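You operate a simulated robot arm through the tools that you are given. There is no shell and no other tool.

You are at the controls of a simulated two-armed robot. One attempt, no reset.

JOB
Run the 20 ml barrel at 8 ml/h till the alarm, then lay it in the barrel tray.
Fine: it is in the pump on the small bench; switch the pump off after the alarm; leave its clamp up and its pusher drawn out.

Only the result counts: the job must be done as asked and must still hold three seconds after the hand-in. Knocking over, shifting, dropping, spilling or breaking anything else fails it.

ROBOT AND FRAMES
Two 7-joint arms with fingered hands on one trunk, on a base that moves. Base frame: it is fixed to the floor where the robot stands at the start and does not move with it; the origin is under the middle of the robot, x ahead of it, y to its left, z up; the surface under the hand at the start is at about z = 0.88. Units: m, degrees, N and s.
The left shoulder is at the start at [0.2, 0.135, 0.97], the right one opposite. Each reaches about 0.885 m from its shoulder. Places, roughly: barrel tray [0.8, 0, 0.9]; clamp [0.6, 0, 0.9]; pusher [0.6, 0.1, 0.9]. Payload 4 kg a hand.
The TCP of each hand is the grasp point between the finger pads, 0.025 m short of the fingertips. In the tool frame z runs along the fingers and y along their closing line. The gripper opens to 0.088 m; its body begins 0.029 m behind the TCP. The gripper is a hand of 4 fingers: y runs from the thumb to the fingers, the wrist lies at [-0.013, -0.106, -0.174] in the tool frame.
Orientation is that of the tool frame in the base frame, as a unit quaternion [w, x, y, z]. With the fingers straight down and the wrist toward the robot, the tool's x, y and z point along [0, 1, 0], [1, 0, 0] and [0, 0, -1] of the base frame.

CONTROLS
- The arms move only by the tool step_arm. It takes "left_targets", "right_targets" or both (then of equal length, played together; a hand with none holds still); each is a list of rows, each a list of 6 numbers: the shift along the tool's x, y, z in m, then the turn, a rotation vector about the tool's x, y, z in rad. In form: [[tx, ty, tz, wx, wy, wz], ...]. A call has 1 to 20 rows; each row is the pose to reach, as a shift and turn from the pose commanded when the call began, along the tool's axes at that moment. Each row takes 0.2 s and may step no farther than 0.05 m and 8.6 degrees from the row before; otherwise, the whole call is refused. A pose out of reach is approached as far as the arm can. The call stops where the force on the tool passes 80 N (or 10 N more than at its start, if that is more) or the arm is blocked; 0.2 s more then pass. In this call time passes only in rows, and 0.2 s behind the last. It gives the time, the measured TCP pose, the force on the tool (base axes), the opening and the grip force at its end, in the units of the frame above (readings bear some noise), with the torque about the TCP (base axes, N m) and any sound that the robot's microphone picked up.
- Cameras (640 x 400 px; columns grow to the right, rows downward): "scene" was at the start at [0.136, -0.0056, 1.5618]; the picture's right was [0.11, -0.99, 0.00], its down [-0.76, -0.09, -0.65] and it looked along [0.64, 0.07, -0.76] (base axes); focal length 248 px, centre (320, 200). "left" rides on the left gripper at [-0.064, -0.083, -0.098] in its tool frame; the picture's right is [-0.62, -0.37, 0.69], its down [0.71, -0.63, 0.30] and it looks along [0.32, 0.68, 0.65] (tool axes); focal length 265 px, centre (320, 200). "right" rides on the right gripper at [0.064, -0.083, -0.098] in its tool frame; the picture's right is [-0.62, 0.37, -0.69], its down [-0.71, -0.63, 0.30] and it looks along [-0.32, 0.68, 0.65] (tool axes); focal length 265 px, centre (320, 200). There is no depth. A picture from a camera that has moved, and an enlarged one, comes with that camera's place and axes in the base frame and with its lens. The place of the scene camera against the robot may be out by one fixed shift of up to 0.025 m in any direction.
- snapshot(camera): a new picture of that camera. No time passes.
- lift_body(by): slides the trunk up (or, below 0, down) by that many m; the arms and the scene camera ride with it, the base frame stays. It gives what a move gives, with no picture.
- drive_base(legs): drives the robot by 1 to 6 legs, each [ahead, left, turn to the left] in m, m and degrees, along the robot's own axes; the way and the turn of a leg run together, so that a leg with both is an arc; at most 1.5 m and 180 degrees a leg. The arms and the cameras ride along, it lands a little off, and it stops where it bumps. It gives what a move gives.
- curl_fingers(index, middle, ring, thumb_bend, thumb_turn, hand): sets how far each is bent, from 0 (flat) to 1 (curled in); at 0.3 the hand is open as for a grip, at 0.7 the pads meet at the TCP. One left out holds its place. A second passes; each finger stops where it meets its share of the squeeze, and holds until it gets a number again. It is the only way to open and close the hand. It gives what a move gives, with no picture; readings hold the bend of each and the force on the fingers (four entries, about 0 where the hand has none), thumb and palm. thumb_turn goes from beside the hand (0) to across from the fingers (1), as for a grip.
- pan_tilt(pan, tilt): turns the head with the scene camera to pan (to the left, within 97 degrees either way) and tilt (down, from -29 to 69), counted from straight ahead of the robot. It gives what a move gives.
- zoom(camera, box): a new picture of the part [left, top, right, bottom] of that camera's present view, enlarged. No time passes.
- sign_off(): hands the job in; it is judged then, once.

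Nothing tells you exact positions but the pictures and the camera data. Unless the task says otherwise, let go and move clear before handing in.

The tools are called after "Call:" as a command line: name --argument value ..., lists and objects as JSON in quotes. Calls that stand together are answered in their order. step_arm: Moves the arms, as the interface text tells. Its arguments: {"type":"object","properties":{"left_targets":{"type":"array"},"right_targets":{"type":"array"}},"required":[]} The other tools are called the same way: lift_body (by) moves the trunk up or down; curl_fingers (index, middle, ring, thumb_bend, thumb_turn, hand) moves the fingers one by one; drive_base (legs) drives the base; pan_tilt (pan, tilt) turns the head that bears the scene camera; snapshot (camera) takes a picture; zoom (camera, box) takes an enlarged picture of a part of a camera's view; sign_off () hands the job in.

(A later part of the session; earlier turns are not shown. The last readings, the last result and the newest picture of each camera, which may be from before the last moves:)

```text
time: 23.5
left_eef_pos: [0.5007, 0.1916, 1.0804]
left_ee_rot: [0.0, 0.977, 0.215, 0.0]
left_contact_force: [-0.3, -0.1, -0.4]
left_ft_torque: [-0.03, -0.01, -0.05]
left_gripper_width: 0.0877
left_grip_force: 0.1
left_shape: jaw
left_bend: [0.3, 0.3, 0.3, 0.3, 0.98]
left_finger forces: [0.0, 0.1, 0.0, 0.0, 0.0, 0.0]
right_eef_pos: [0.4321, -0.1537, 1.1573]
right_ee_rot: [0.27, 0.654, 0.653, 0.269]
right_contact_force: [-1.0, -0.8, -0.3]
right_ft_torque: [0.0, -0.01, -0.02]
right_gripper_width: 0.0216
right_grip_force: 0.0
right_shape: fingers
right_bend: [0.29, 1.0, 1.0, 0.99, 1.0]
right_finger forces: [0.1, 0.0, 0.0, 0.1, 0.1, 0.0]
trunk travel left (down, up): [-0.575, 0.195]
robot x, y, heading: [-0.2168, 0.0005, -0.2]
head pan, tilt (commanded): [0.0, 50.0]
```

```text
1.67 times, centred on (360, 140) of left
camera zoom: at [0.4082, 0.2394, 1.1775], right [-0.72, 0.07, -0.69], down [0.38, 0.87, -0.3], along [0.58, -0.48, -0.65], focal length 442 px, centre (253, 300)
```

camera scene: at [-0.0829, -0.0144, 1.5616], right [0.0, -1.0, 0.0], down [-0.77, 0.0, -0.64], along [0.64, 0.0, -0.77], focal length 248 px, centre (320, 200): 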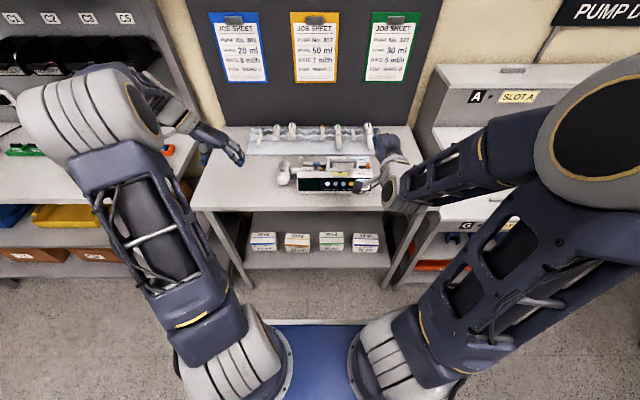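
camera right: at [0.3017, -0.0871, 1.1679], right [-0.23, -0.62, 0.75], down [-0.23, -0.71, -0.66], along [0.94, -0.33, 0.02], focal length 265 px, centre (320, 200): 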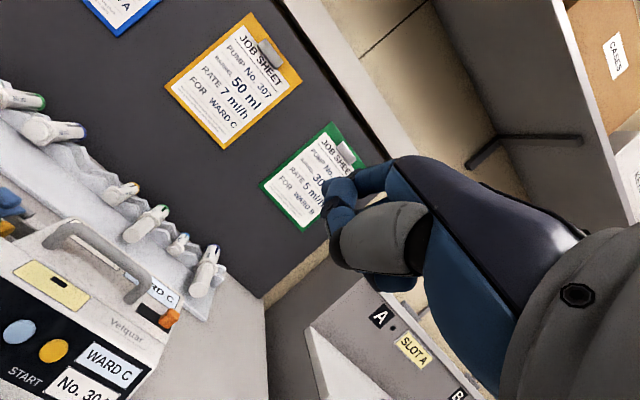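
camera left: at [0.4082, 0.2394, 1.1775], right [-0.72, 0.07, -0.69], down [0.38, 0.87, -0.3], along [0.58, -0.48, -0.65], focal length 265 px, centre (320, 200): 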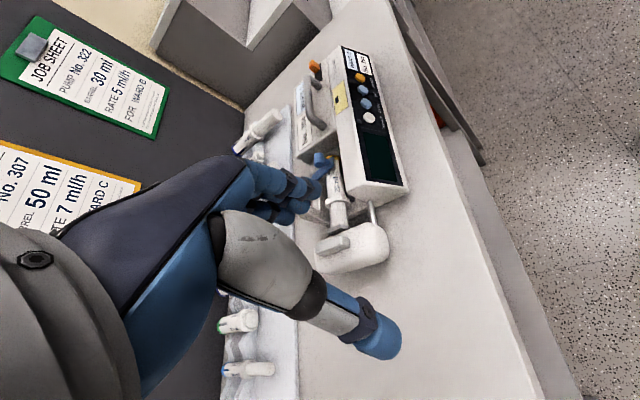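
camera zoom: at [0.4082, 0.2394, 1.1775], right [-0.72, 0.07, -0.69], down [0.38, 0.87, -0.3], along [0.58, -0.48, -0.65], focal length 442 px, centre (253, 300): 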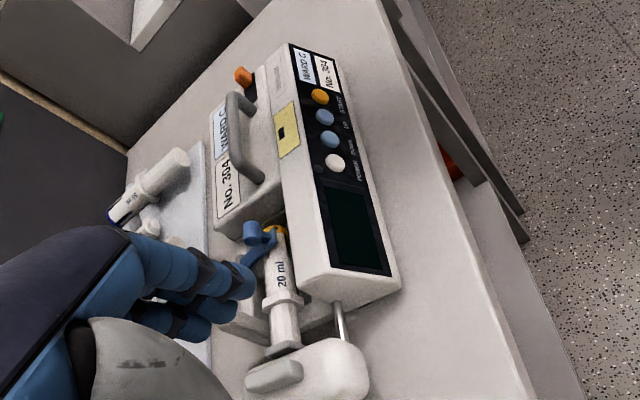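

The panel leans back ~22°; buttons are near x 0.525, z 0.932 at y −0.027 (POWER), −0.055, −0.082, −0.110 (START). Now I'll examine the index fingertip in the right hand's own camera.

Call:
zoom --camera "right" --box '[270, 120, 470, 300]'

Call:
zoom --camera "scene" --box '[355, 110, 415, 160]'

Call:
zoom --camera "left" --box '[290, 130, 420, 280]'

```text
2.22 times, centred on (370, 210) of right
camera zoom: at [0.3015, -0.0868, 1.168], right [-0.23, -0.62, 0.75], down [-0.23, -0.71, -0.66], along [0.94, -0.33, 0.02], focal length 590 px, centre (209, 178)
```

zoom: 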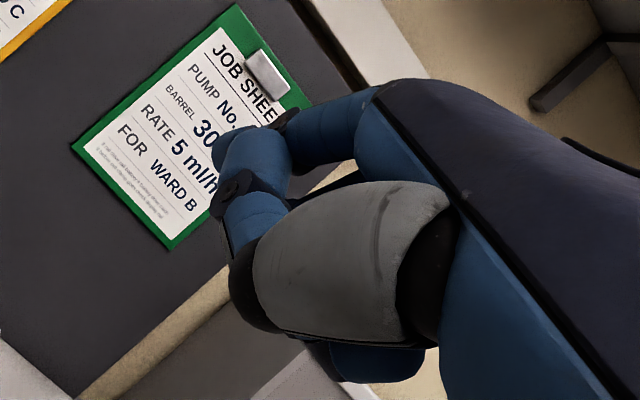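

```text
8.00 times, centred on (385, 135) of scene
camera zoom: at [-0.0829, -0.0142, 1.5616], right [0.0, -1.0, 0.0], down [-0.77, 0.0, -0.64], along [0.64, 0.0, -0.77], focal length 1986 px, centre (-200, 720)
```

zoom: 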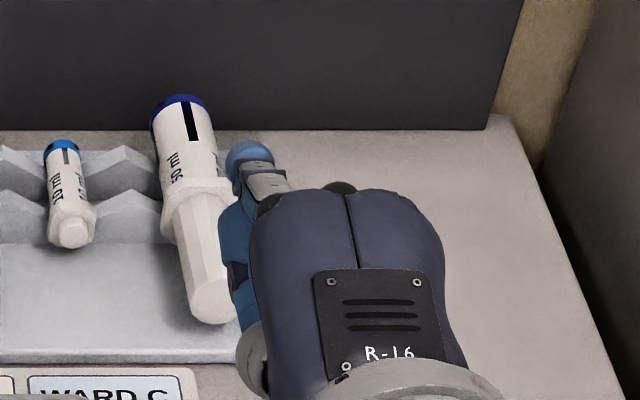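

```text
2.67 times, centred on (355, 205) of left
camera zoom: at [0.4082, 0.2394, 1.1775], right [-0.72, 0.07, -0.69], down [0.38, 0.87, -0.3], along [0.58, -0.48, -0.65], focal length 708 px, centre (227, 187)
```

zoom: 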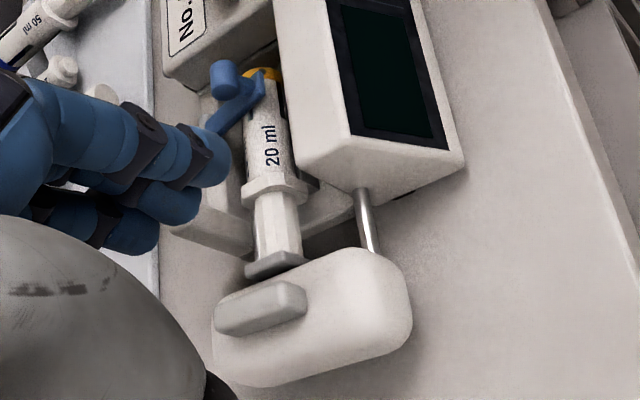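

Call:
curl_fingers --hand "right" --index 0.3 --thumb_bend 0.5 --thumb_turn 0

Call:
zoom --camera "right" --box '[270, 120, 470, 300]'

Call:
zoom --camera "scene" --box '[355, 110, 415, 160]'

```text
time: 24.5
left_eef_pos: [0.502, 0.1921, 1.081]
left_ee_rot: [0.001, 0.977, 0.214, 0.0]
left_contact_force: [-0.2, 0.5, 0.4]
left_ft_torque: [-0.01, 0.01, 0.01]
left_gripper_width: 0.0878
left_grip_force: 0.0
left_shape: jaw
left_bend: [0.3, 0.3, 0.3, 0.3, 0.98]
left_finger forces: [0.0, 0.0, 0.0, 0.0, 0.1, 0.0]
right_eef_pos: [0.432, -0.153, 1.1576]
right_ee_rot: [0.271, 0.655, 0.652, 0.269]
right_contact_force: [-0.6, 0.5, -0.2]
right_ft_torque: [-0.01, 0.02, -0.01]
right_gripper_width: 0.0995
right_grip_force: 0.2
right_shape: fingers
right_bend: [0.3, 1.0, 1.0, 0.5, 0.0]
right_finger forces: [0.0, 0.1, 0.0, 0.1, 0.1, 0.1]
trunk travel left (down, up): [-0.575, 0.195]
robot x, y, heading: [-0.2193, -0.0001, -0.3]
head pan, tilt (commanded): [0.0, 50.0]
```

```text
2.22 times, centred on (370, 210) of right
camera zoom: at [0.3017, -0.0871, 1.1679], right [-0.23, -0.62, 0.75], down [-0.23, -0.71, -0.66], along [0.94, -0.33, 0.02], focal length 590 px, centre (209, 178)
```

zoom: 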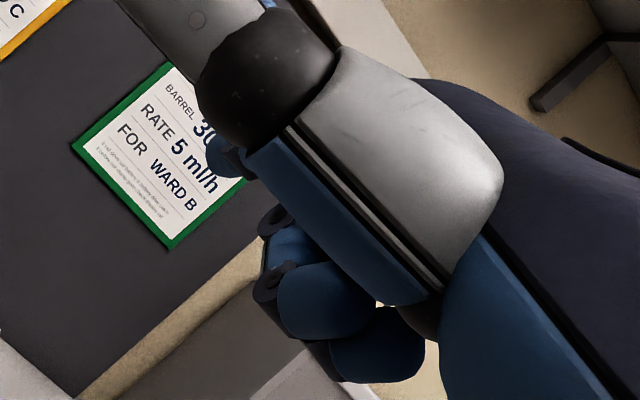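

```text
8.00 times, centred on (385, 135) of scene
camera zoom: at [-0.0827, -0.0144, 1.5616], right [0.0, -1.0, 0.0], down [-0.77, 0.0, -0.64], along [0.64, 0.0, -0.77], focal length 1986 px, centre (-200, 720)
```

zoom: 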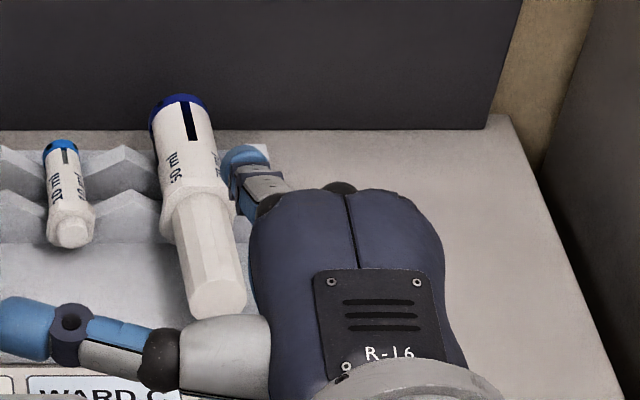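

The index tip sits about [0.01, 0.046, 0.02] in the tool frame. The arm is too folded to reach the panel from here, so I'll back off another 0.15 m and then bring the right hand in front of the panel.

Call:
drive_base --legs '[[-0.15, 0, 0]]'

Call:
step_arm --right_targets '[[0, 0.03, 0.03, 0, 0, 0], [0, 0.06, 0.06, 0, 0, 0]]'

```text
time: 25.8
left_eef_pos: [0.3548, 0.1895, 1.0809]
left_ee_rot: [0.0, 0.977, 0.213, 0.0]
left_contact_force: [0.2, -0.4, 0.0]
left_ft_torque: [0.0, 0.01, -0.01]
left_gripper_width: 0.0875
left_grip_force: 0.0
left_shape: jaw
left_bend: [0.3, 0.3, 0.3, 0.3, 0.98]
left_finger forces: [0.0, 0.0, 0.1, 0.0, 0.1, 0.0]
right_eef_pos: [0.2842, -0.1546, 1.1565]
right_ee_rot: [0.272, 0.655, 0.651, 0.269]
right_contact_force: [0.3, 0.1, -0.2]
right_ft_torque: [0.01, 0.0, 0.05]
right_gripper_width: 0.0997
right_grip_force: 0.0
right_shape: fingers
right_bend: [0.3, 1.0, 1.0, 0.5, 0.0]
right_finger forces: [0.0, 0.0, 0.0, 0.0, 0.1, 0.0]
trunk travel left (down, up): [-0.575, 0.195]
robot x, y, heading: [-0.365, -0.0032, -0.3]
head pan, tilt (commanded): [0.0, 50.0]
```

```text
time: 26.4
left_eef_pos: [0.3562, 0.1902, 1.0815]
left_ee_rot: [0.0, 0.977, 0.214, 0.001]
left_contact_force: [0.5, -0.8, -0.6]
left_ft_torque: [0.02, -0.02, 0.04]
left_gripper_width: 0.0877
left_grip_force: 0.1
left_shape: jaw
left_bend: [0.3, 0.3, 0.3, 0.3, 0.98]
left_finger forces: [0.1, 0.0, 0.1, 0.1, 0.1, 0.1]
right_eef_pos: [0.3689, -0.1539, 1.1578]
right_ee_rot: [0.271, 0.656, 0.652, 0.269]
right_contact_force: [0.1, 1.4, 0.6]
right_ft_torque: [-0.02, 0.02, 0.03]
right_gripper_width: 0.0995
right_grip_force: 0.1
right_shape: fingers
right_bend: [0.3, 1.0, 1.0, 0.5, 0.0]
right_finger forces: [0.0, 0.1, 0.1, 0.1, 0.1, 0.0]
trunk travel left (down, up): [-0.575, 0.195]
robot x, y, heading: [-0.3661, 0.0004, -0.4]
head pan, tilt (commanded): [0.0, 50.0]
```

Call:
step_arm --right_targets '[[0.0195, -0.0215, 0.0358, 0, 0, 0], [0.039, -0.0429, 0.0717, 0, 0, 0], [0.0585, -0.0644, 0.1075, 0, 0, 0], [0.078, -0.0858, 0.1433, 0, 0, 0], [0.0975, -0.1073, 0.1792, 0, 0, 0], [0.117, -0.1287, 0.215, 0, 0, 0]]'

Call:
snapshot --camera "right"

Call:
snapshot --camera "scene"

Call:
snapshot --camera "left"

```text
time: 27.8
left_eef_pos: [0.355, 0.1887, 1.0804]
left_ee_rot: [0.0, 0.977, 0.213, 0.0]
left_contact_force: [0.4, 0.4, 0.1]
left_ft_torque: [0.01, -0.03, 0.0]
left_gripper_width: 0.0879
left_grip_force: 0.1
left_shape: jaw
left_bend: [0.3, 0.3, 0.3, 0.3, 0.98]
left_finger forces: [0.0, 0.0, 0.1, 0.0, 0.0, 0.0]
right_eef_pos: [0.4297, -0.0391, 0.9144]
right_ee_rot: [0.272, 0.655, 0.652, 0.269]
right_contact_force: [0.0, -0.7, 0.5]
right_ft_torque: [-0.01, 0.0, 0.01]
right_gripper_width: 0.0998
right_grip_force: 0.0
right_shape: fingers
right_bend: [0.3, 1.0, 1.0, 0.5, 0.0]
right_finger forces: [0.0, 0.1, 0.1, 0.0, 0.1, 0.1]
trunk travel left (down, up): [-0.575, 0.195]
robot x, y, heading: [-0.3655, 0.0044, -0.2]
head pan, tilt (commanded): [0.0, 50.0]
```

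```text
taken
camera right: at [0.3001, 0.0277, 0.9254], right [-0.23, -0.62, 0.75], down [-0.23, -0.71, -0.66], along [0.94, -0.33, 0.02], focal length 265 px, centre (320, 200)
```

right: 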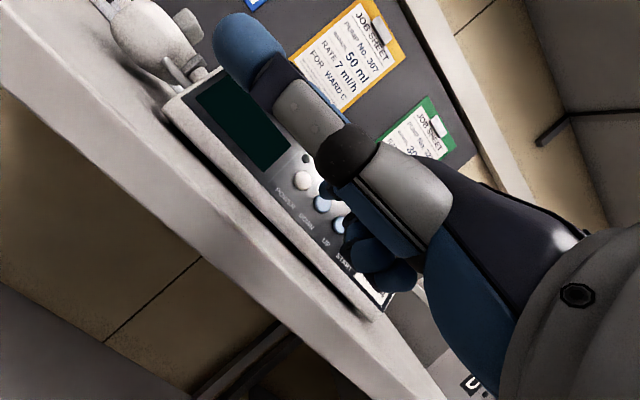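

```text
taken
camera scene: at [-0.2297, -0.0143, 1.5616], right [-0.01, -1.0, 0.0], down [-0.77, 0.0, -0.64], along [0.64, 0.0, -0.77], focal length 248 px, centre (320, 200)
```

scene: 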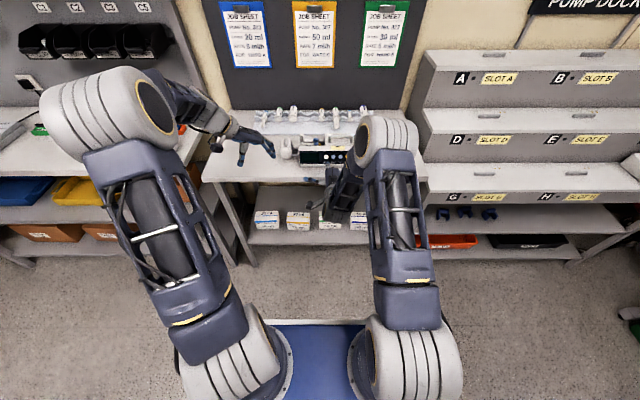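

```text
taken
camera left: at [0.262, 0.2381, 1.1778], right [-0.72, 0.08, -0.69], down [0.39, 0.87, -0.3], along [0.58, -0.49, -0.65], focal length 265 px, centre (320, 200)
```

left: 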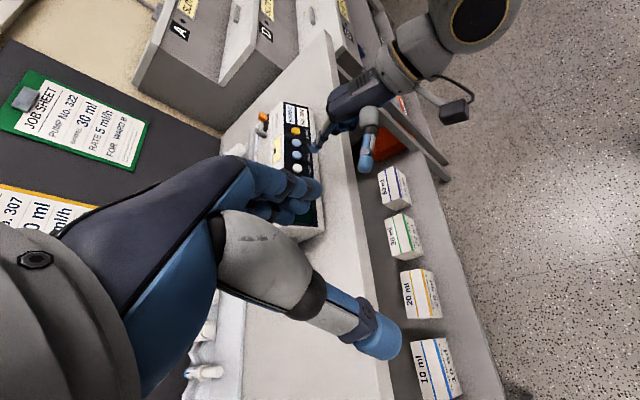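

Call:
zoom --camera "left" --box '[250, 80, 410, 180]'

Call:
zoom --camera "right" --box '[270, 140, 400, 260]'

```text
4.00 times, centred on (330, 130) of left
camera zoom: at [0.262, 0.2381, 1.1778], right [-0.72, 0.08, -0.69], down [0.39, 0.87, -0.3], along [0.58, -0.49, -0.65], focal length 1062 px, centre (280, 480)
```

zoom: 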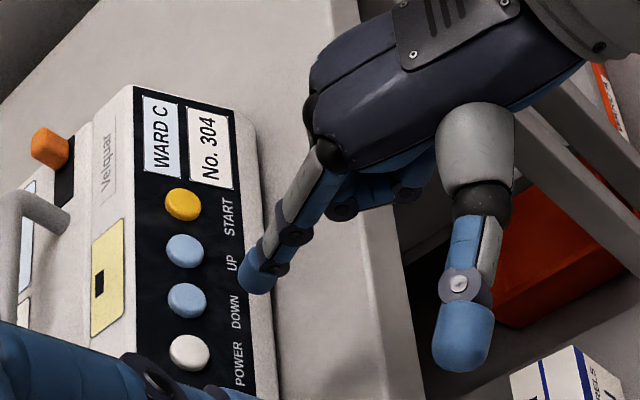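

```text
3.33 times, centred on (335, 200) of right
camera zoom: at [0.3001, 0.0277, 0.9254], right [-0.23, -0.62, 0.75], down [-0.23, -0.71, -0.66], along [0.94, -0.33, 0.02], focal length 885 px, centre (270, 200)
```

zoom: 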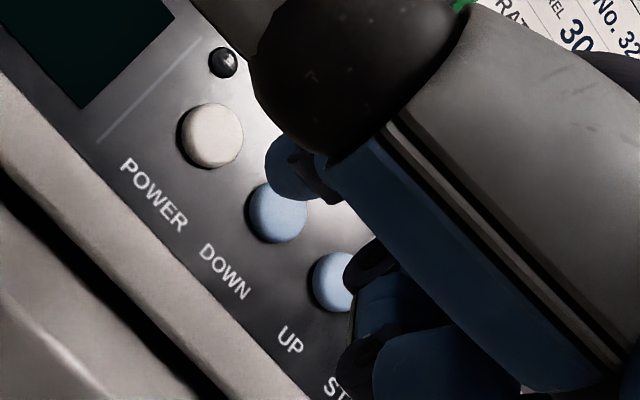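

The finger tip is at about [0.483, −0.034, 0.938]; POWER is 4 cm ahead of it and 7 mm to the left. I'll close most of the gap and check.

Call:
step_arm --right_targets '[[0.004, 0.0085, 0.0113, 0, 0, 0], [0.007, 0.017, 0.0226, 0, 0, 0]]'

Call:
zoom --camera "right" --box '[270, 140, 400, 260]'

Call:
zoom --camera "left" --box '[270, 100, 350, 180]'

```text
time: 28.4
left_eef_pos: [0.3551, 0.1892, 1.0808]
left_ee_rot: [0.0, 0.977, 0.212, 0.0]
left_contact_force: [0.4, -0.7, -0.1]
left_ft_torque: [-0.01, 0.02, -0.02]
left_gripper_width: 0.088
left_grip_force: 0.0
left_shape: jaw
left_bend: [0.3, 0.3, 0.3, 0.3, 0.98]
left_finger forces: [0.0, 0.0, 0.0, 0.1, 0.1, 0.1]
right_eef_pos: [0.4584, -0.0317, 0.9097]
right_ee_rot: [0.272, 0.656, 0.651, 0.269]
right_contact_force: [0.0, 1.0, -0.4]
right_ft_torque: [-0.01, 0.0, 0.03]
right_gripper_width: 0.0997
right_grip_force: 0.0
right_shape: fingers
right_bend: [0.3, 1.0, 1.0, 0.5, 0.0]
right_finger forces: [0.1, 0.0, 0.0, 0.1, 0.0, 0.0]
trunk travel left (down, up): [-0.575, 0.195]
robot x, y, heading: [-0.3618, -0.0015, -0.2]
head pan, tilt (commanded): [0.0, 50.0]
```

```text
3.33 times, centred on (335, 200) of right
camera zoom: at [0.3285, 0.0349, 0.9202], right [-0.23, -0.62, 0.75], down [-0.24, -0.71, -0.66], along [0.94, -0.33, 0.02], focal length 885 px, centre (270, 200)
```

zoom: 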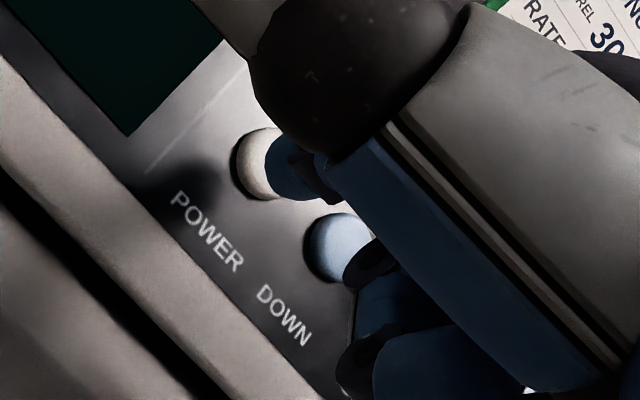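

```text
5.00 times, centred on (310, 140) of left
camera zoom: at [0.2622, 0.2384, 1.1776], right [-0.72, 0.08, -0.69], down [0.39, 0.87, -0.3], along [0.58, -0.49, -0.65], focal length 1327 px, centre (370, 500)
```

zoom: 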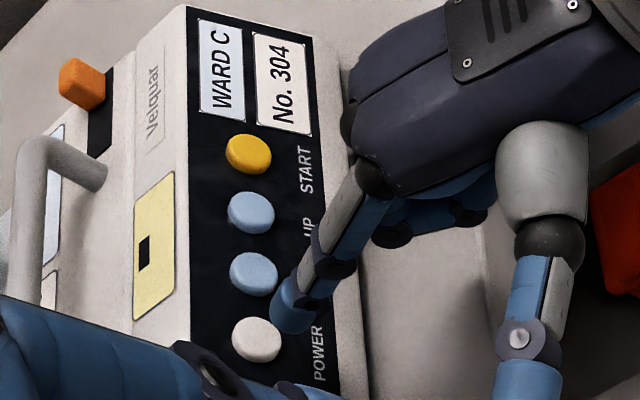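

Call:
step_arm --right_targets '[[0, 0.0064, 0.0106, 0, 0, 0]]'

Call:
zoom --camera "left" --box '[270, 100, 350, 180]'

```text
time: 28.8
left_eef_pos: [0.3547, 0.189, 1.0807]
left_ee_rot: [0.0, 0.977, 0.213, 0.0]
left_contact_force: [0.0, -0.4, 0.3]
left_ft_torque: [0.0, -0.01, 0.0]
left_gripper_width: 0.0875
left_grip_force: 0.1
left_shape: jaw
left_bend: [0.3, 0.3, 0.3, 0.3, 0.98]
left_finger forces: [0.1, 0.0, 0.0, 0.0, 0.0, 0.1]
right_eef_pos: [0.4694, -0.0312, 0.9057]
right_ee_rot: [0.271, 0.655, 0.652, 0.27]
right_contact_force: [0.0, -0.3, 0.3]
right_ft_torque: [0.04, 0.0, 0.01]
right_gripper_width: 0.0997
right_grip_force: 0.2
right_shape: fingers
right_bend: [0.3, 1.0, 1.0, 0.5, 0.0]
right_finger forces: [0.3, 0.0, 0.0, 0.0, 0.1, 0.1]
trunk travel left (down, up): [-0.575, 0.195]
robot x, y, heading: [-0.3632, -0.0001, -0.5]
head pan, tilt (commanded): [0.0, 50.0]
```

```text
5.00 times, centred on (310, 140) of left
camera zoom: at [0.2622, 0.2384, 1.1776], right [-0.72, 0.08, -0.69], down [0.39, 0.87, -0.3], along [0.58, -0.49, -0.65], focal length 1327 px, centre (370, 500)
```

zoom: 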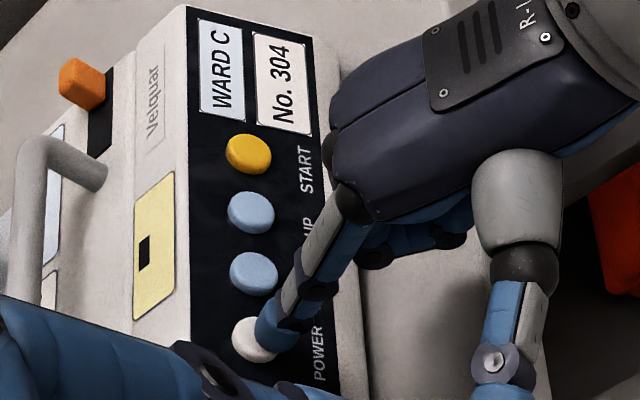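

Call:
step_arm --right_targets '[[0, 0.0016, 0.0037, 0, 0, 0]]'

Call:
zoom --camera "left" --box '[270, 100, 350, 180]'

Call:
zoom --camera "right" --box '[200, 60, 400, 260]'

```text
time: 29.2
left_eef_pos: [0.355, 0.1891, 1.0809]
left_ee_rot: [0.0, 0.977, 0.213, 0.001]
left_contact_force: [-0.1, 1.0, 0.7]
left_ft_torque: [-0.02, -0.02, -0.02]
left_gripper_width: 0.0877
left_grip_force: 0.0
left_shape: jaw
left_bend: [0.3, 0.3, 0.3, 0.3, 0.98]
left_finger forces: [0.0, 0.1, 0.0, 0.0, 0.0, 0.0]
right_eef_pos: [0.4737, -0.0316, 0.9042]
right_ee_rot: [0.271, 0.656, 0.651, 0.269]
right_contact_force: [-5.0, -0.2, 1.7]
right_ft_torque: [0.03, -0.21, 0.01]
right_gripper_width: 0.0999
right_grip_force: 2.6
right_shape: fingers
right_bend: [0.3, 1.0, 1.0, 0.5, 0.0]
right_finger forces: [5.6, 0.0, 0.0, 0.0, 0.0, 0.0]
trunk travel left (down, up): [-0.575, 0.195]
robot x, y, heading: [-0.3677, -0.002, -0.2]
head pan, tilt (commanded): [0.0, 50.0]
heard: click
```

```text
5.00 times, centred on (310, 140) of left
camera zoom: at [0.262, 0.2384, 1.1777], right [-0.72, 0.08, -0.69], down [0.39, 0.87, -0.3], along [0.58, -0.49, -0.65], focal length 1327 px, centre (370, 500)
```

zoom: 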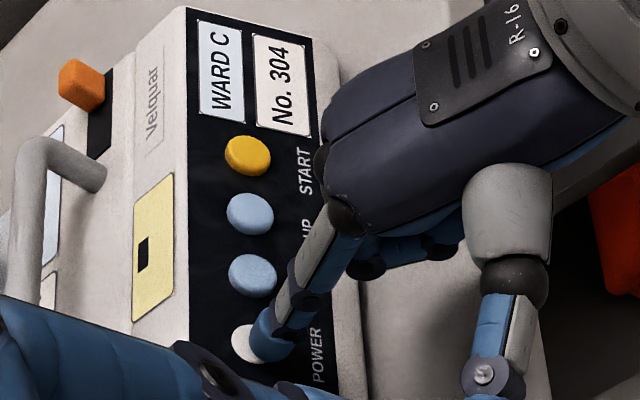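

```text
2.00 times, centred on (300, 160) of right
camera zoom: at [0.3443, 0.0355, 0.9158], right [-0.23, -0.62, 0.75], down [-0.23, -0.71, -0.66], along [0.94, -0.33, 0.02], focal length 531 px, centre (360, 280)
```

zoom: 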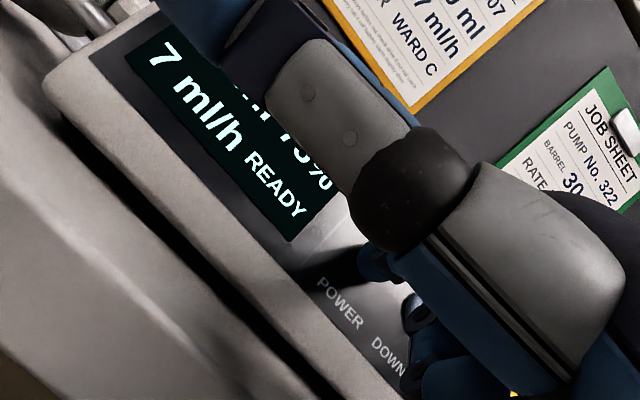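

A click: the pump is on and shows "7 ml/h READY". I'll pull back off the button and read the display in full.

Call:
step_arm --right_targets '[[0, -0.006, -0.01, 0, 0, 0]]'

Call:
zoom --camera "right" --box '[180, 40, 380, 260]'

Call:
zoom --camera "scene" --box '[270, 110, 370, 180]'

```text
time: 29.6
left_eef_pos: [0.355, 0.1891, 1.0811]
left_ee_rot: [0.0, 0.977, 0.213, 0.0]
left_contact_force: [-0.1, 1.0, -0.3]
left_ft_torque: [0.01, 0.02, -0.01]
left_gripper_width: 0.0878
left_grip_force: 0.0
left_shape: jaw
left_bend: [0.3, 0.3, 0.3, 0.3, 0.98]
left_finger forces: [0.0, 0.0, 0.0, 0.0, 0.0, 0.1]
right_eef_pos: [0.4623, -0.0342, 0.9086]
right_ee_rot: [0.271, 0.655, 0.652, 0.269]
right_contact_force: [-0.8, -0.2, -0.8]
right_ft_torque: [0.02, -0.02, -0.02]
right_gripper_width: 0.0996
right_grip_force: 0.0
right_shape: fingers
right_bend: [0.3, 1.0, 1.0, 0.5, 0.0]
right_finger forces: [0.0, 0.0, 0.0, 0.0, 0.0, 0.0]
trunk travel left (down, up): [-0.575, 0.195]
robot x, y, heading: [-0.3694, -0.0017, -0.3]
head pan, tilt (commanded): [0.0, 50.0]
```

```text
1.82 times, centred on (280, 150) of right
camera zoom: at [0.3335, 0.0348, 0.9191], right [-0.23, -0.62, 0.75], down [-0.24, -0.71, -0.66], along [0.94, -0.33, 0.02], focal length 483 px, centre (393, 291)
```

zoom: 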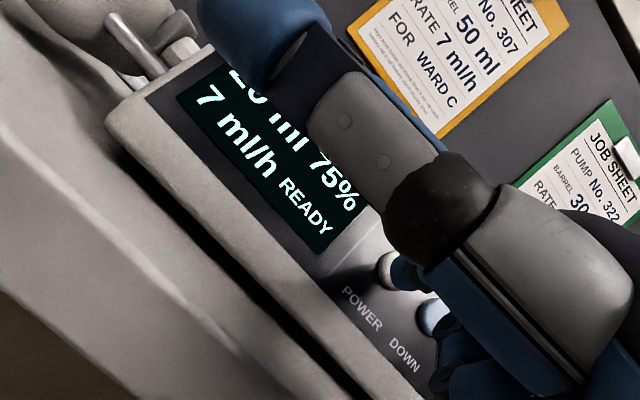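

```text
5.71 times, centred on (320, 145) of scene
camera zoom: at [-0.2294, -0.0141, 1.5615], right [-0.01, -1.0, 0.0], down [-0.77, 0.0, -0.64], along [0.64, 0.0, -0.77], focal length 1419 px, centre (320, 514)
```

zoom: 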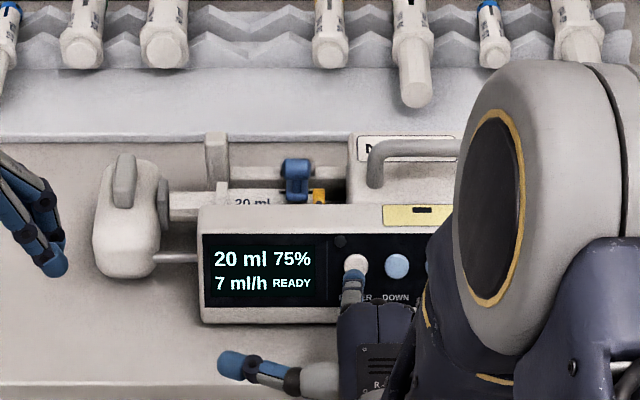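

The display reads "20 ml 75 %, 7 ml/h READY". I need one UP press to get 8 ml/h; UP is 55 mm to the right of POWER.

Call:
step_arm --right_targets '[[-0.0275, -0.003, -0.005, 0, 0, 0], [-0.055, 0, 0, 0, 0, 0]]'

Call:
zoom --camera "left" --box '[270, 100, 350, 180]'

Call:
zoom --camera "right" --box '[270, 140, 400, 260]'

```text
time: 30.2
left_eef_pos: [0.3545, 0.1895, 1.0808]
left_ee_rot: [0.0, 0.977, 0.213, 0.0]
left_contact_force: [-0.3, 0.2, -0.5]
left_ft_torque: [-0.03, -0.04, 0.01]
left_gripper_width: 0.0877
left_grip_force: 0.1
left_shape: jaw
left_bend: [0.3, 0.3, 0.3, 0.3, 0.98]
left_finger forces: [0.1, 0.0, 0.1, 0.0, 0.1, 0.1]
right_eef_pos: [0.4621, -0.0862, 0.9097]
right_ee_rot: [0.271, 0.655, 0.651, 0.269]
right_contact_force: [-0.4, -0.3, 0.6]
right_ft_torque: [-0.01, -0.02, -0.02]
right_gripper_width: 0.0997
right_grip_force: 0.2
right_shape: fingers
right_bend: [0.3, 1.0, 1.0, 0.5, 0.0]
right_finger forces: [0.0, 0.1, 0.0, 0.0, 0.1, 0.0]
trunk travel left (down, up): [-0.575, 0.195]
robot x, y, heading: [-0.3664, 0.0011, -0.2]
head pan, tilt (commanded): [0.0, 50.0]
```

```text
5.00 times, centred on (310, 140) of left
camera zoom: at [0.2621, 0.2388, 1.1775], right [-0.72, 0.08, -0.69], down [0.39, 0.87, -0.3], along [0.58, -0.49, -0.65], focal length 1327 px, centre (370, 500)
```

zoom: 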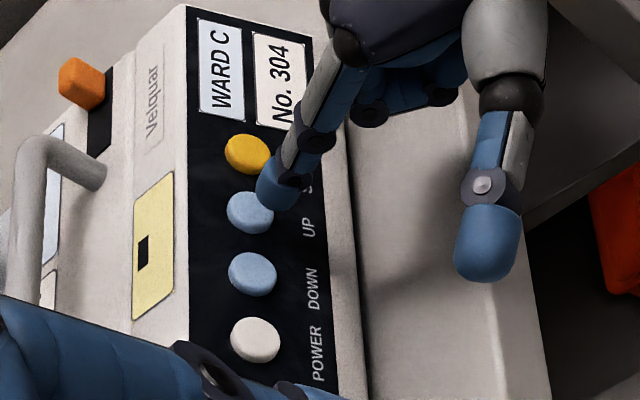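

```text
3.33 times, centred on (335, 200) of right
camera zoom: at [0.3328, -0.0199, 0.9199], right [-0.23, -0.62, 0.75], down [-0.23, -0.71, -0.66], along [0.94, -0.33, 0.02], focal length 885 px, centre (270, 200)
```

zoom: 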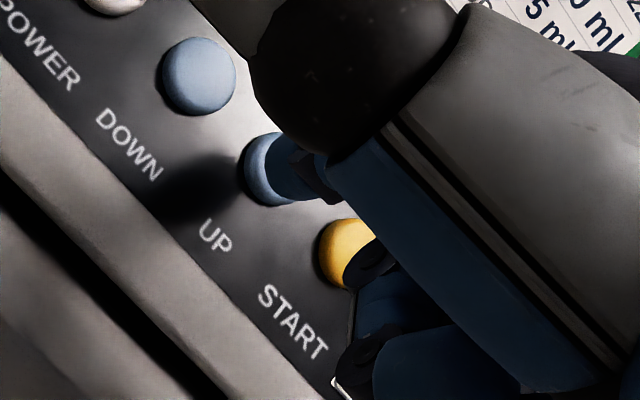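

Call:
step_arm --right_targets '[[0, 0.003, 0.005, 0, 0, 0], [0, 0.006, 0.0105, 0, 0, 0], [0, 0, 0, 0, 0, 0]]'

Call:
zoom --camera "scene" --box '[270, 110, 370, 180]'

```text
time: 31.0
left_eef_pos: [0.3541, 0.189, 1.0808]
left_ee_rot: [0.001, 0.977, 0.213, 0.0]
left_contact_force: [0.7, 0.2, 0.0]
left_ft_torque: [0.0, 0.03, 0.0]
left_gripper_width: 0.0875
left_grip_force: 0.0
left_shape: jaw
left_bend: [0.3, 0.3, 0.3, 0.3, 0.98]
left_finger forces: [0.0, 0.0, 0.0, 0.0, 0.0, 0.1]
right_eef_pos: [0.4626, -0.0867, 0.9082]
right_ee_rot: [0.271, 0.656, 0.651, 0.268]
right_contact_force: [-0.3, 0.1, 0.3]
right_ft_torque: [0.0, -0.04, 0.04]
right_gripper_width: 0.0996
right_grip_force: 0.1
right_shape: fingers
right_bend: [0.3, 1.0, 1.0, 0.5, 0.0]
right_finger forces: [0.1, 0.0, 0.1, 0.1, 0.0, 0.0]
trunk travel left (down, up): [-0.575, 0.195]
robot x, y, heading: [-0.3647, 0.0028, -0.6]
head pan, tilt (commanded): [0.0, 50.0]
heard: click
```

```text
5.71 times, centred on (320, 145) of scene
camera zoom: at [-0.2294, -0.0141, 1.5615], right [-0.01, -1.0, 0.0], down [-0.77, 0.0, -0.64], along [0.64, 0.0, -0.77], focal length 1419 px, centre (320, 514)
```

zoom: 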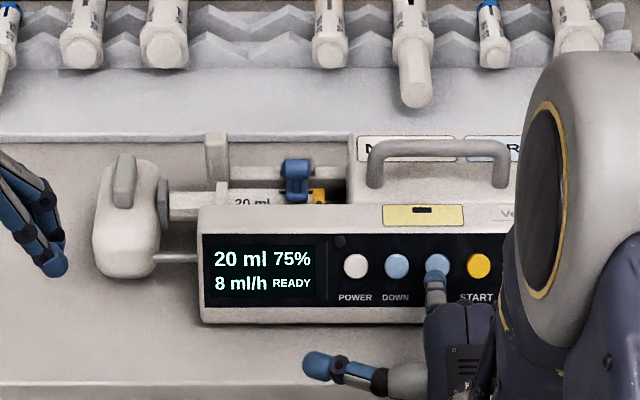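

Rate now reads 8 ml/h. START is 28 mm further right; I'll shift and press it once.

Call:
step_arm --right_targets '[[-0.014, -0.003, -0.005, 0, 0, 0], [-0.0277, 0, 0, 0, 0, 0], [-0.0277, 0.003, 0.005, 0, 0, 0], [-0.0277, 0.006, 0.0105, 0, 0, 0], [-0.0277, 0, 0, 0, 0, 0]]'

Call:
zoom --camera "scene" --box '[270, 110, 370, 180]'

```text
time: 32.2
left_eef_pos: [0.3551, 0.1887, 1.0811]
left_ee_rot: [-0.001, 0.977, 0.213, 0.0]
left_contact_force: [0.1, -0.2, 0.2]
left_ft_torque: [0.01, 0.0, 0.0]
left_gripper_width: 0.0876
left_grip_force: 0.2
left_shape: jaw
left_bend: [0.3, 0.3, 0.3, 0.3, 0.98]
left_finger forces: [0.1, 0.1, 0.1, 0.0, 0.0, 0.1]
right_eef_pos: [0.4636, -0.1138, 0.906]
right_ee_rot: [0.272, 0.656, 0.651, 0.268]
right_contact_force: [0.0, 0.1, 0.9]
right_ft_torque: [-0.02, -0.01, -0.04]
right_gripper_width: 0.1001
right_grip_force: 0.0
right_shape: fingers
right_bend: [0.3, 1.0, 1.0, 0.5, 0.0]
right_finger forces: [0.0, 0.1, 0.0, 0.0, 0.1, 0.0]
trunk travel left (down, up): [-0.575, 0.195]
robot x, y, heading: [-0.3653, -0.0031, -0.0]
head pan, tilt (commanded): [0.0, 50.0]
heard: click
```

```text
5.71 times, centred on (320, 145) of scene
camera zoom: at [-0.2294, -0.0141, 1.5615], right [-0.01, -1.0, 0.0], down [-0.77, 0.0, -0.64], along [0.64, 0.0, -0.77], focal length 1419 px, centre (320, 514)
```

zoom: 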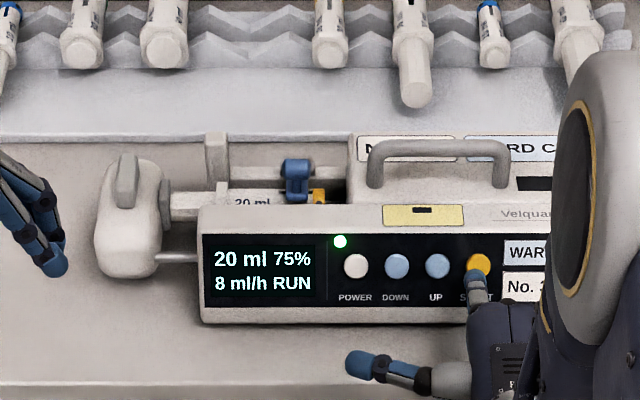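

It is running (green light, "RUN"). While it runs I'll move the fingertip back in front of POWER with clearance and wait for the alarm.

Call:
step_arm --right_targets '[[0.0, -0.009, -0.015, 0, 0, 0], [0.03, -0.009, -0.015, 0, 0, 0], [0.06, -0.009, -0.015, 0, 0, 0], [0.083, -0.009, -0.015, 0, 0, 0], [0.083, -0.009, -0.015, 0, 0, 0], [0.083, -0.009, -0.015, 0, 0, 0], [0.083, -0.009, -0.015, 0, 0, 0], [0.083, -0.009, -0.015, 0, 0, 0], [0.083, -0.009, -0.015, 0, 0, 0], [0.083, -0.009, -0.015, 0, 0, 0], [0.083, -0.009, -0.015, 0, 0, 0], [0.083, -0.009, -0.015, 0, 0, 0], [0.083, -0.009, -0.015, 0, 0, 0], [0.083, -0.009, -0.015, 0, 0, 0], [0.083, -0.009, -0.015, 0, 0, 0]]'

Call:
zoom --camera "scene" --box '[270, 110, 370, 180]'

```text
time: 35.4
left_eef_pos: [0.3545, 0.1893, 1.0813]
left_ee_rot: [-0.001, 0.977, 0.213, 0.0]
left_contact_force: [-0.2, 1.4, 0.2]
left_ft_torque: [0.01, 0.02, -0.01]
left_gripper_width: 0.0877
left_grip_force: 0.0
left_shape: jaw
left_bend: [0.3, 0.3, 0.3, 0.3, 0.98]
left_finger forces: [0.1, 0.1, 0.0, 0.1, 0.0, 0.0]
right_eef_pos: [0.4456, -0.0294, 0.9115]
right_ee_rot: [0.271, 0.655, 0.652, 0.269]
right_contact_force: [0.6, 0.2, 0.2]
right_ft_torque: [-0.02, 0.02, -0.03]
right_gripper_width: 0.0995
right_grip_force: 0.0
right_shape: fingers
right_bend: [0.3, 1.0, 1.0, 0.5, 0.0]
right_finger forces: [0.0, 0.0, 0.0, 0.0, 0.0, 0.0]
trunk travel left (down, up): [-0.575, 0.195]
robot x, y, heading: [-0.3669, -0.0006, -0.1]
head pan, tilt (commanded): [0.0, 50.0]
```

```text
5.71 times, centred on (320, 145) of scene
camera zoom: at [-0.2294, -0.014, 1.5615], right [-0.01, -1.0, 0.0], down [-0.77, 0.0, -0.64], along [0.64, 0.0, -0.77], focal length 1419 px, centre (320, 514)
```

zoom: 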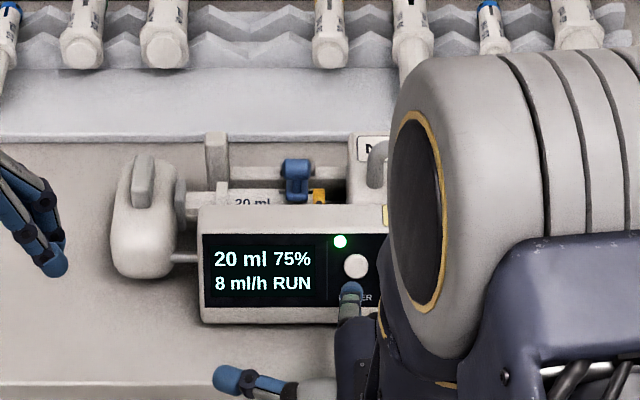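

The pusher is visibly moving. I'll wait.

Call:
step_arm --right_targets '[[0, 0, 0, 0, 0, 0], [0, 0, 0, 0, 0, 0], [0, 0, 0, 0, 0, 0], [0, 0, 0, 0, 0, 0], [0, 0, 0, 0, 0, 0], [0, 0, 0, 0, 0, 0], [0, 0, 0, 0, 0, 0], [0, 0, 0, 0, 0, 0], [0, 0, 0, 0, 0, 0], [0, 0, 0, 0, 0, 0], [0, 0, 0, 0, 0, 0], [0, 0, 0, 0, 0, 0], [0, 0, 0, 0, 0, 0], [0, 0, 0, 0, 0, 0], [0, 0, 0, 0, 0, 0], [0, 0, 0, 0, 0, 0], [0, 0, 0, 0, 0, 0], [0, 0, 0, 0, 0, 0], [0, 0, 0, 0, 0, 0], [0, 0, 0, 0, 0, 0]]'

Call:
zoom --camera "scene" --box '[270, 110, 370, 180]'

```text
time: 39.6
left_eef_pos: [0.3547, 0.1898, 1.0815]
left_ee_rot: [0.0, 0.977, 0.213, 0.0]
left_contact_force: [0.3, 0.7, 0.3]
left_ft_torque: [0.0, -0.05, 0.0]
left_gripper_width: 0.0878
left_grip_force: 0.0
left_shape: jaw
left_bend: [0.3, 0.3, 0.3, 0.3, 0.98]
left_finger forces: [0.0, 0.1, 0.0, 0.0, 0.1, 0.1]
right_eef_pos: [0.4462, -0.0291, 0.9122]
right_ee_rot: [0.27, 0.655, 0.652, 0.27]
right_contact_force: [0.0, -0.4, 0.1]
right_ft_torque: [-0.01, 0.01, -0.01]
right_gripper_width: 0.0996
right_grip_force: 0.0
right_shape: fingers
right_bend: [0.3, 1.0, 1.0, 0.5, 0.0]
right_finger forces: [0.0, 0.0, 0.0, 0.0, 0.0, 0.1]
trunk travel left (down, up): [-0.575, 0.195]
robot x, y, heading: [-0.3677, -0.0022, -0.7]
head pan, tilt (commanded): [0.0, 50.0]
```

```text
5.71 times, centred on (320, 145) of scene
camera zoom: at [-0.2294, -0.014, 1.5615], right [-0.01, -1.0, 0.0], down [-0.77, 0.0, -0.64], along [0.64, 0.0, -0.77], focal length 1419 px, centre (320, 514)
```

zoom: 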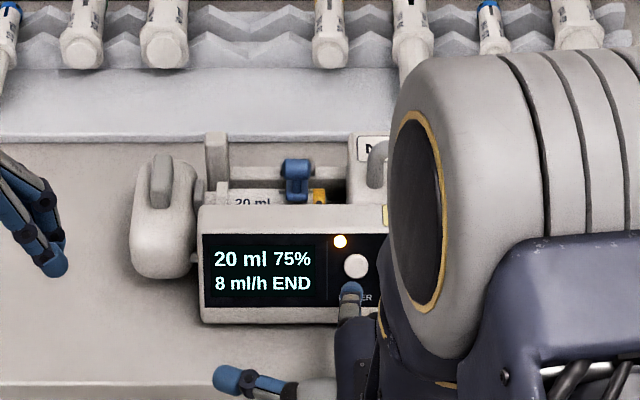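

The display says END with an amber light, but no alarm sound has been reported yet. I'll wait longer until the alarm is actually heard.

Call:
step_arm --right_targets '[[0, 0, 0, 0, 0, 0], [0, 0, 0, 0, 0, 0], [0, 0, 0, 0, 0, 0], [0, 0, 0, 0, 0, 0], [0, 0, 0, 0, 0, 0], [0, 0, 0, 0, 0, 0], [0, 0, 0, 0, 0, 0], [0, 0, 0, 0, 0, 0], [0, 0, 0, 0, 0, 0], [0, 0, 0, 0, 0, 0]]'

Call:
zoom --camera "scene" --box '[270, 110, 370, 180]'

```text
time: 41.8
left_eef_pos: [0.3555, 0.1894, 1.0813]
left_ee_rot: [0.0, 0.977, 0.213, 0.0]
left_contact_force: [-0.3, -0.4, -0.2]
left_ft_torque: [-0.01, 0.01, -0.02]
left_gripper_width: 0.0878
left_grip_force: 0.1
left_shape: jaw
left_bend: [0.3, 0.3, 0.3, 0.3, 0.98]
left_finger forces: [0.0, 0.1, 0.0, 0.0, 0.0, 0.0]
right_eef_pos: [0.4466, -0.0299, 0.9113]
right_ee_rot: [0.271, 0.656, 0.651, 0.268]
right_contact_force: [0.2, -1.6, 0.1]
right_ft_torque: [0.04, 0.0, -0.04]
right_gripper_width: 0.0998
right_grip_force: 0.0
right_shape: fingers
right_bend: [0.3, 1.0, 1.0, 0.5, 0.0]
right_finger forces: [0.0, 0.1, 0.0, 0.1, 0.0, 0.1]
trunk travel left (down, up): [-0.575, 0.195]
robot x, y, heading: [-0.3682, 0.0009, -0.4]
head pan, tilt (commanded): [0.0, 50.0]
```

```text
5.71 times, centred on (320, 145) of scene
camera zoom: at [-0.2294, -0.014, 1.5615], right [-0.01, -1.0, 0.0], down [-0.77, 0.0, -0.64], along [0.64, 0.0, -0.77], focal length 1419 px, centre (320, 514)
```

zoom: 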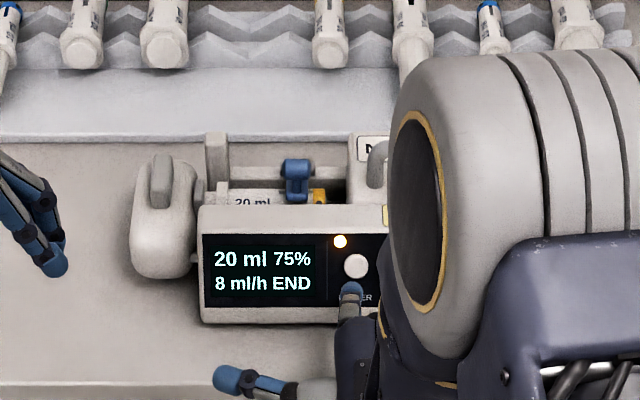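

Call:
step_arm --right_targets '[[0, 0, 0, 0, 0, 0], [0, 0, 0, 0, 0, 0], [0, 0, 0, 0, 0, 0], [0, 0, 0, 0, 0, 0], [0, 0, 0, 0, 0, 0], [0, 0, 0, 0, 0, 0], [0, 0, 0, 0, 0, 0], [0, 0, 0, 0, 0, 0], [0, 0, 0, 0, 0, 0], [0, 0, 0, 0, 0, 0], [0, 0, 0, 0, 0, 0], [0, 0, 0, 0, 0, 0], [0, 0, 0, 0, 0, 0], [0, 0, 0, 0, 0, 0], [0, 0, 0, 0, 0, 0], [0, 0, 0, 0, 0, 0], [0, 0, 0, 0, 0, 0], [0, 0, 0, 0, 0, 0], [0, 0, 0, 0, 0, 0], [0, 0, 0, 0, 0, 0]]'

Call:
zoom --camera "scene" --box '[270, 110, 370, 180]'

Call:
zoom --camera "left" --box '[220, 90, 360, 260]'

Call:
snapshot --camera "right"

```text
time: 46.0
left_eef_pos: [0.3549, 0.1891, 1.0804]
left_ee_rot: [0.0, 0.977, 0.213, 0.001]
left_contact_force: [0.3, -0.8, 0.4]
left_ft_torque: [0.01, -0.01, 0.01]
left_gripper_width: 0.0877
left_grip_force: 0.1
left_shape: jaw
left_bend: [0.3, 0.3, 0.3, 0.3, 0.98]
left_finger forces: [0.0, 0.0, 0.0, 0.0, 0.0, 0.1]
right_eef_pos: [0.4463, -0.0298, 0.9115]
right_ee_rot: [0.27, 0.656, 0.652, 0.269]
right_contact_force: [0.1, -0.4, 0.3]
right_ft_torque: [0.03, 0.01, -0.01]
right_gripper_width: 0.0999
right_grip_force: 0.0
right_shape: fingers
right_bend: [0.3, 1.0, 1.0, 0.5, 0.0]
right_finger forces: [0.1, 0.0, 0.0, 0.0, 0.0, 0.0]
trunk travel left (down, up): [-0.575, 0.195]
robot x, y, heading: [-0.3637, -0.0008, -0.3]
head pan, tilt (commanded): [0.0, 50.0]
```

```text
5.71 times, centred on (320, 145) of scene
camera zoom: at [-0.2294, -0.014, 1.5615], right [-0.01, -1.0, 0.0], down [-0.77, 0.0, -0.64], along [0.64, 0.0, -0.77], focal length 1419 px, centre (320, 514)
```

zoom: 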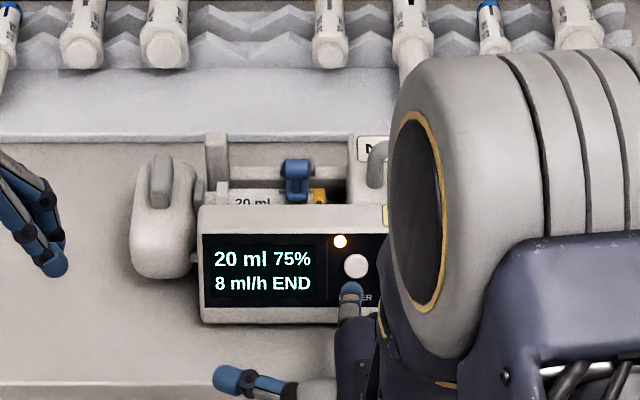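

```text
2.35 times, centred on (290, 175) of left
camera zoom: at [0.2622, 0.2384, 1.1775], right [-0.72, 0.08, -0.69], down [0.39, 0.87, -0.3], along [0.58, -0.49, -0.65], focal length 624 px, centre (391, 259)
```

zoom: 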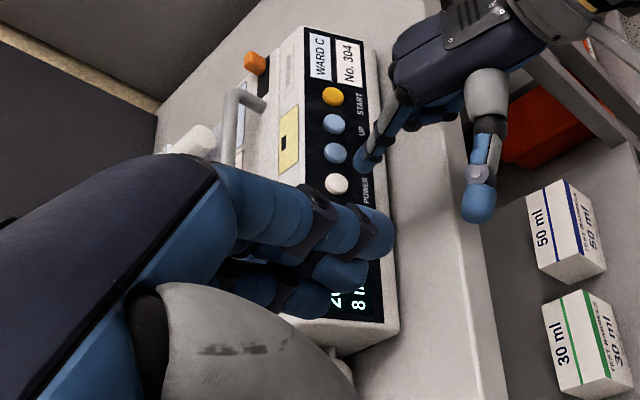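

```text
taken
camera right: at [0.3166, 0.0367, 0.9226], right [-0.23, -0.62, 0.75], down [-0.24, -0.71, -0.66], along [0.94, -0.33, 0.02], focal length 265 px, centre (320, 200)
```

right: 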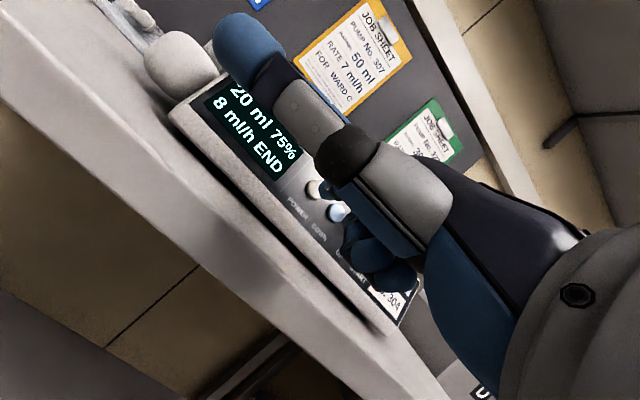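

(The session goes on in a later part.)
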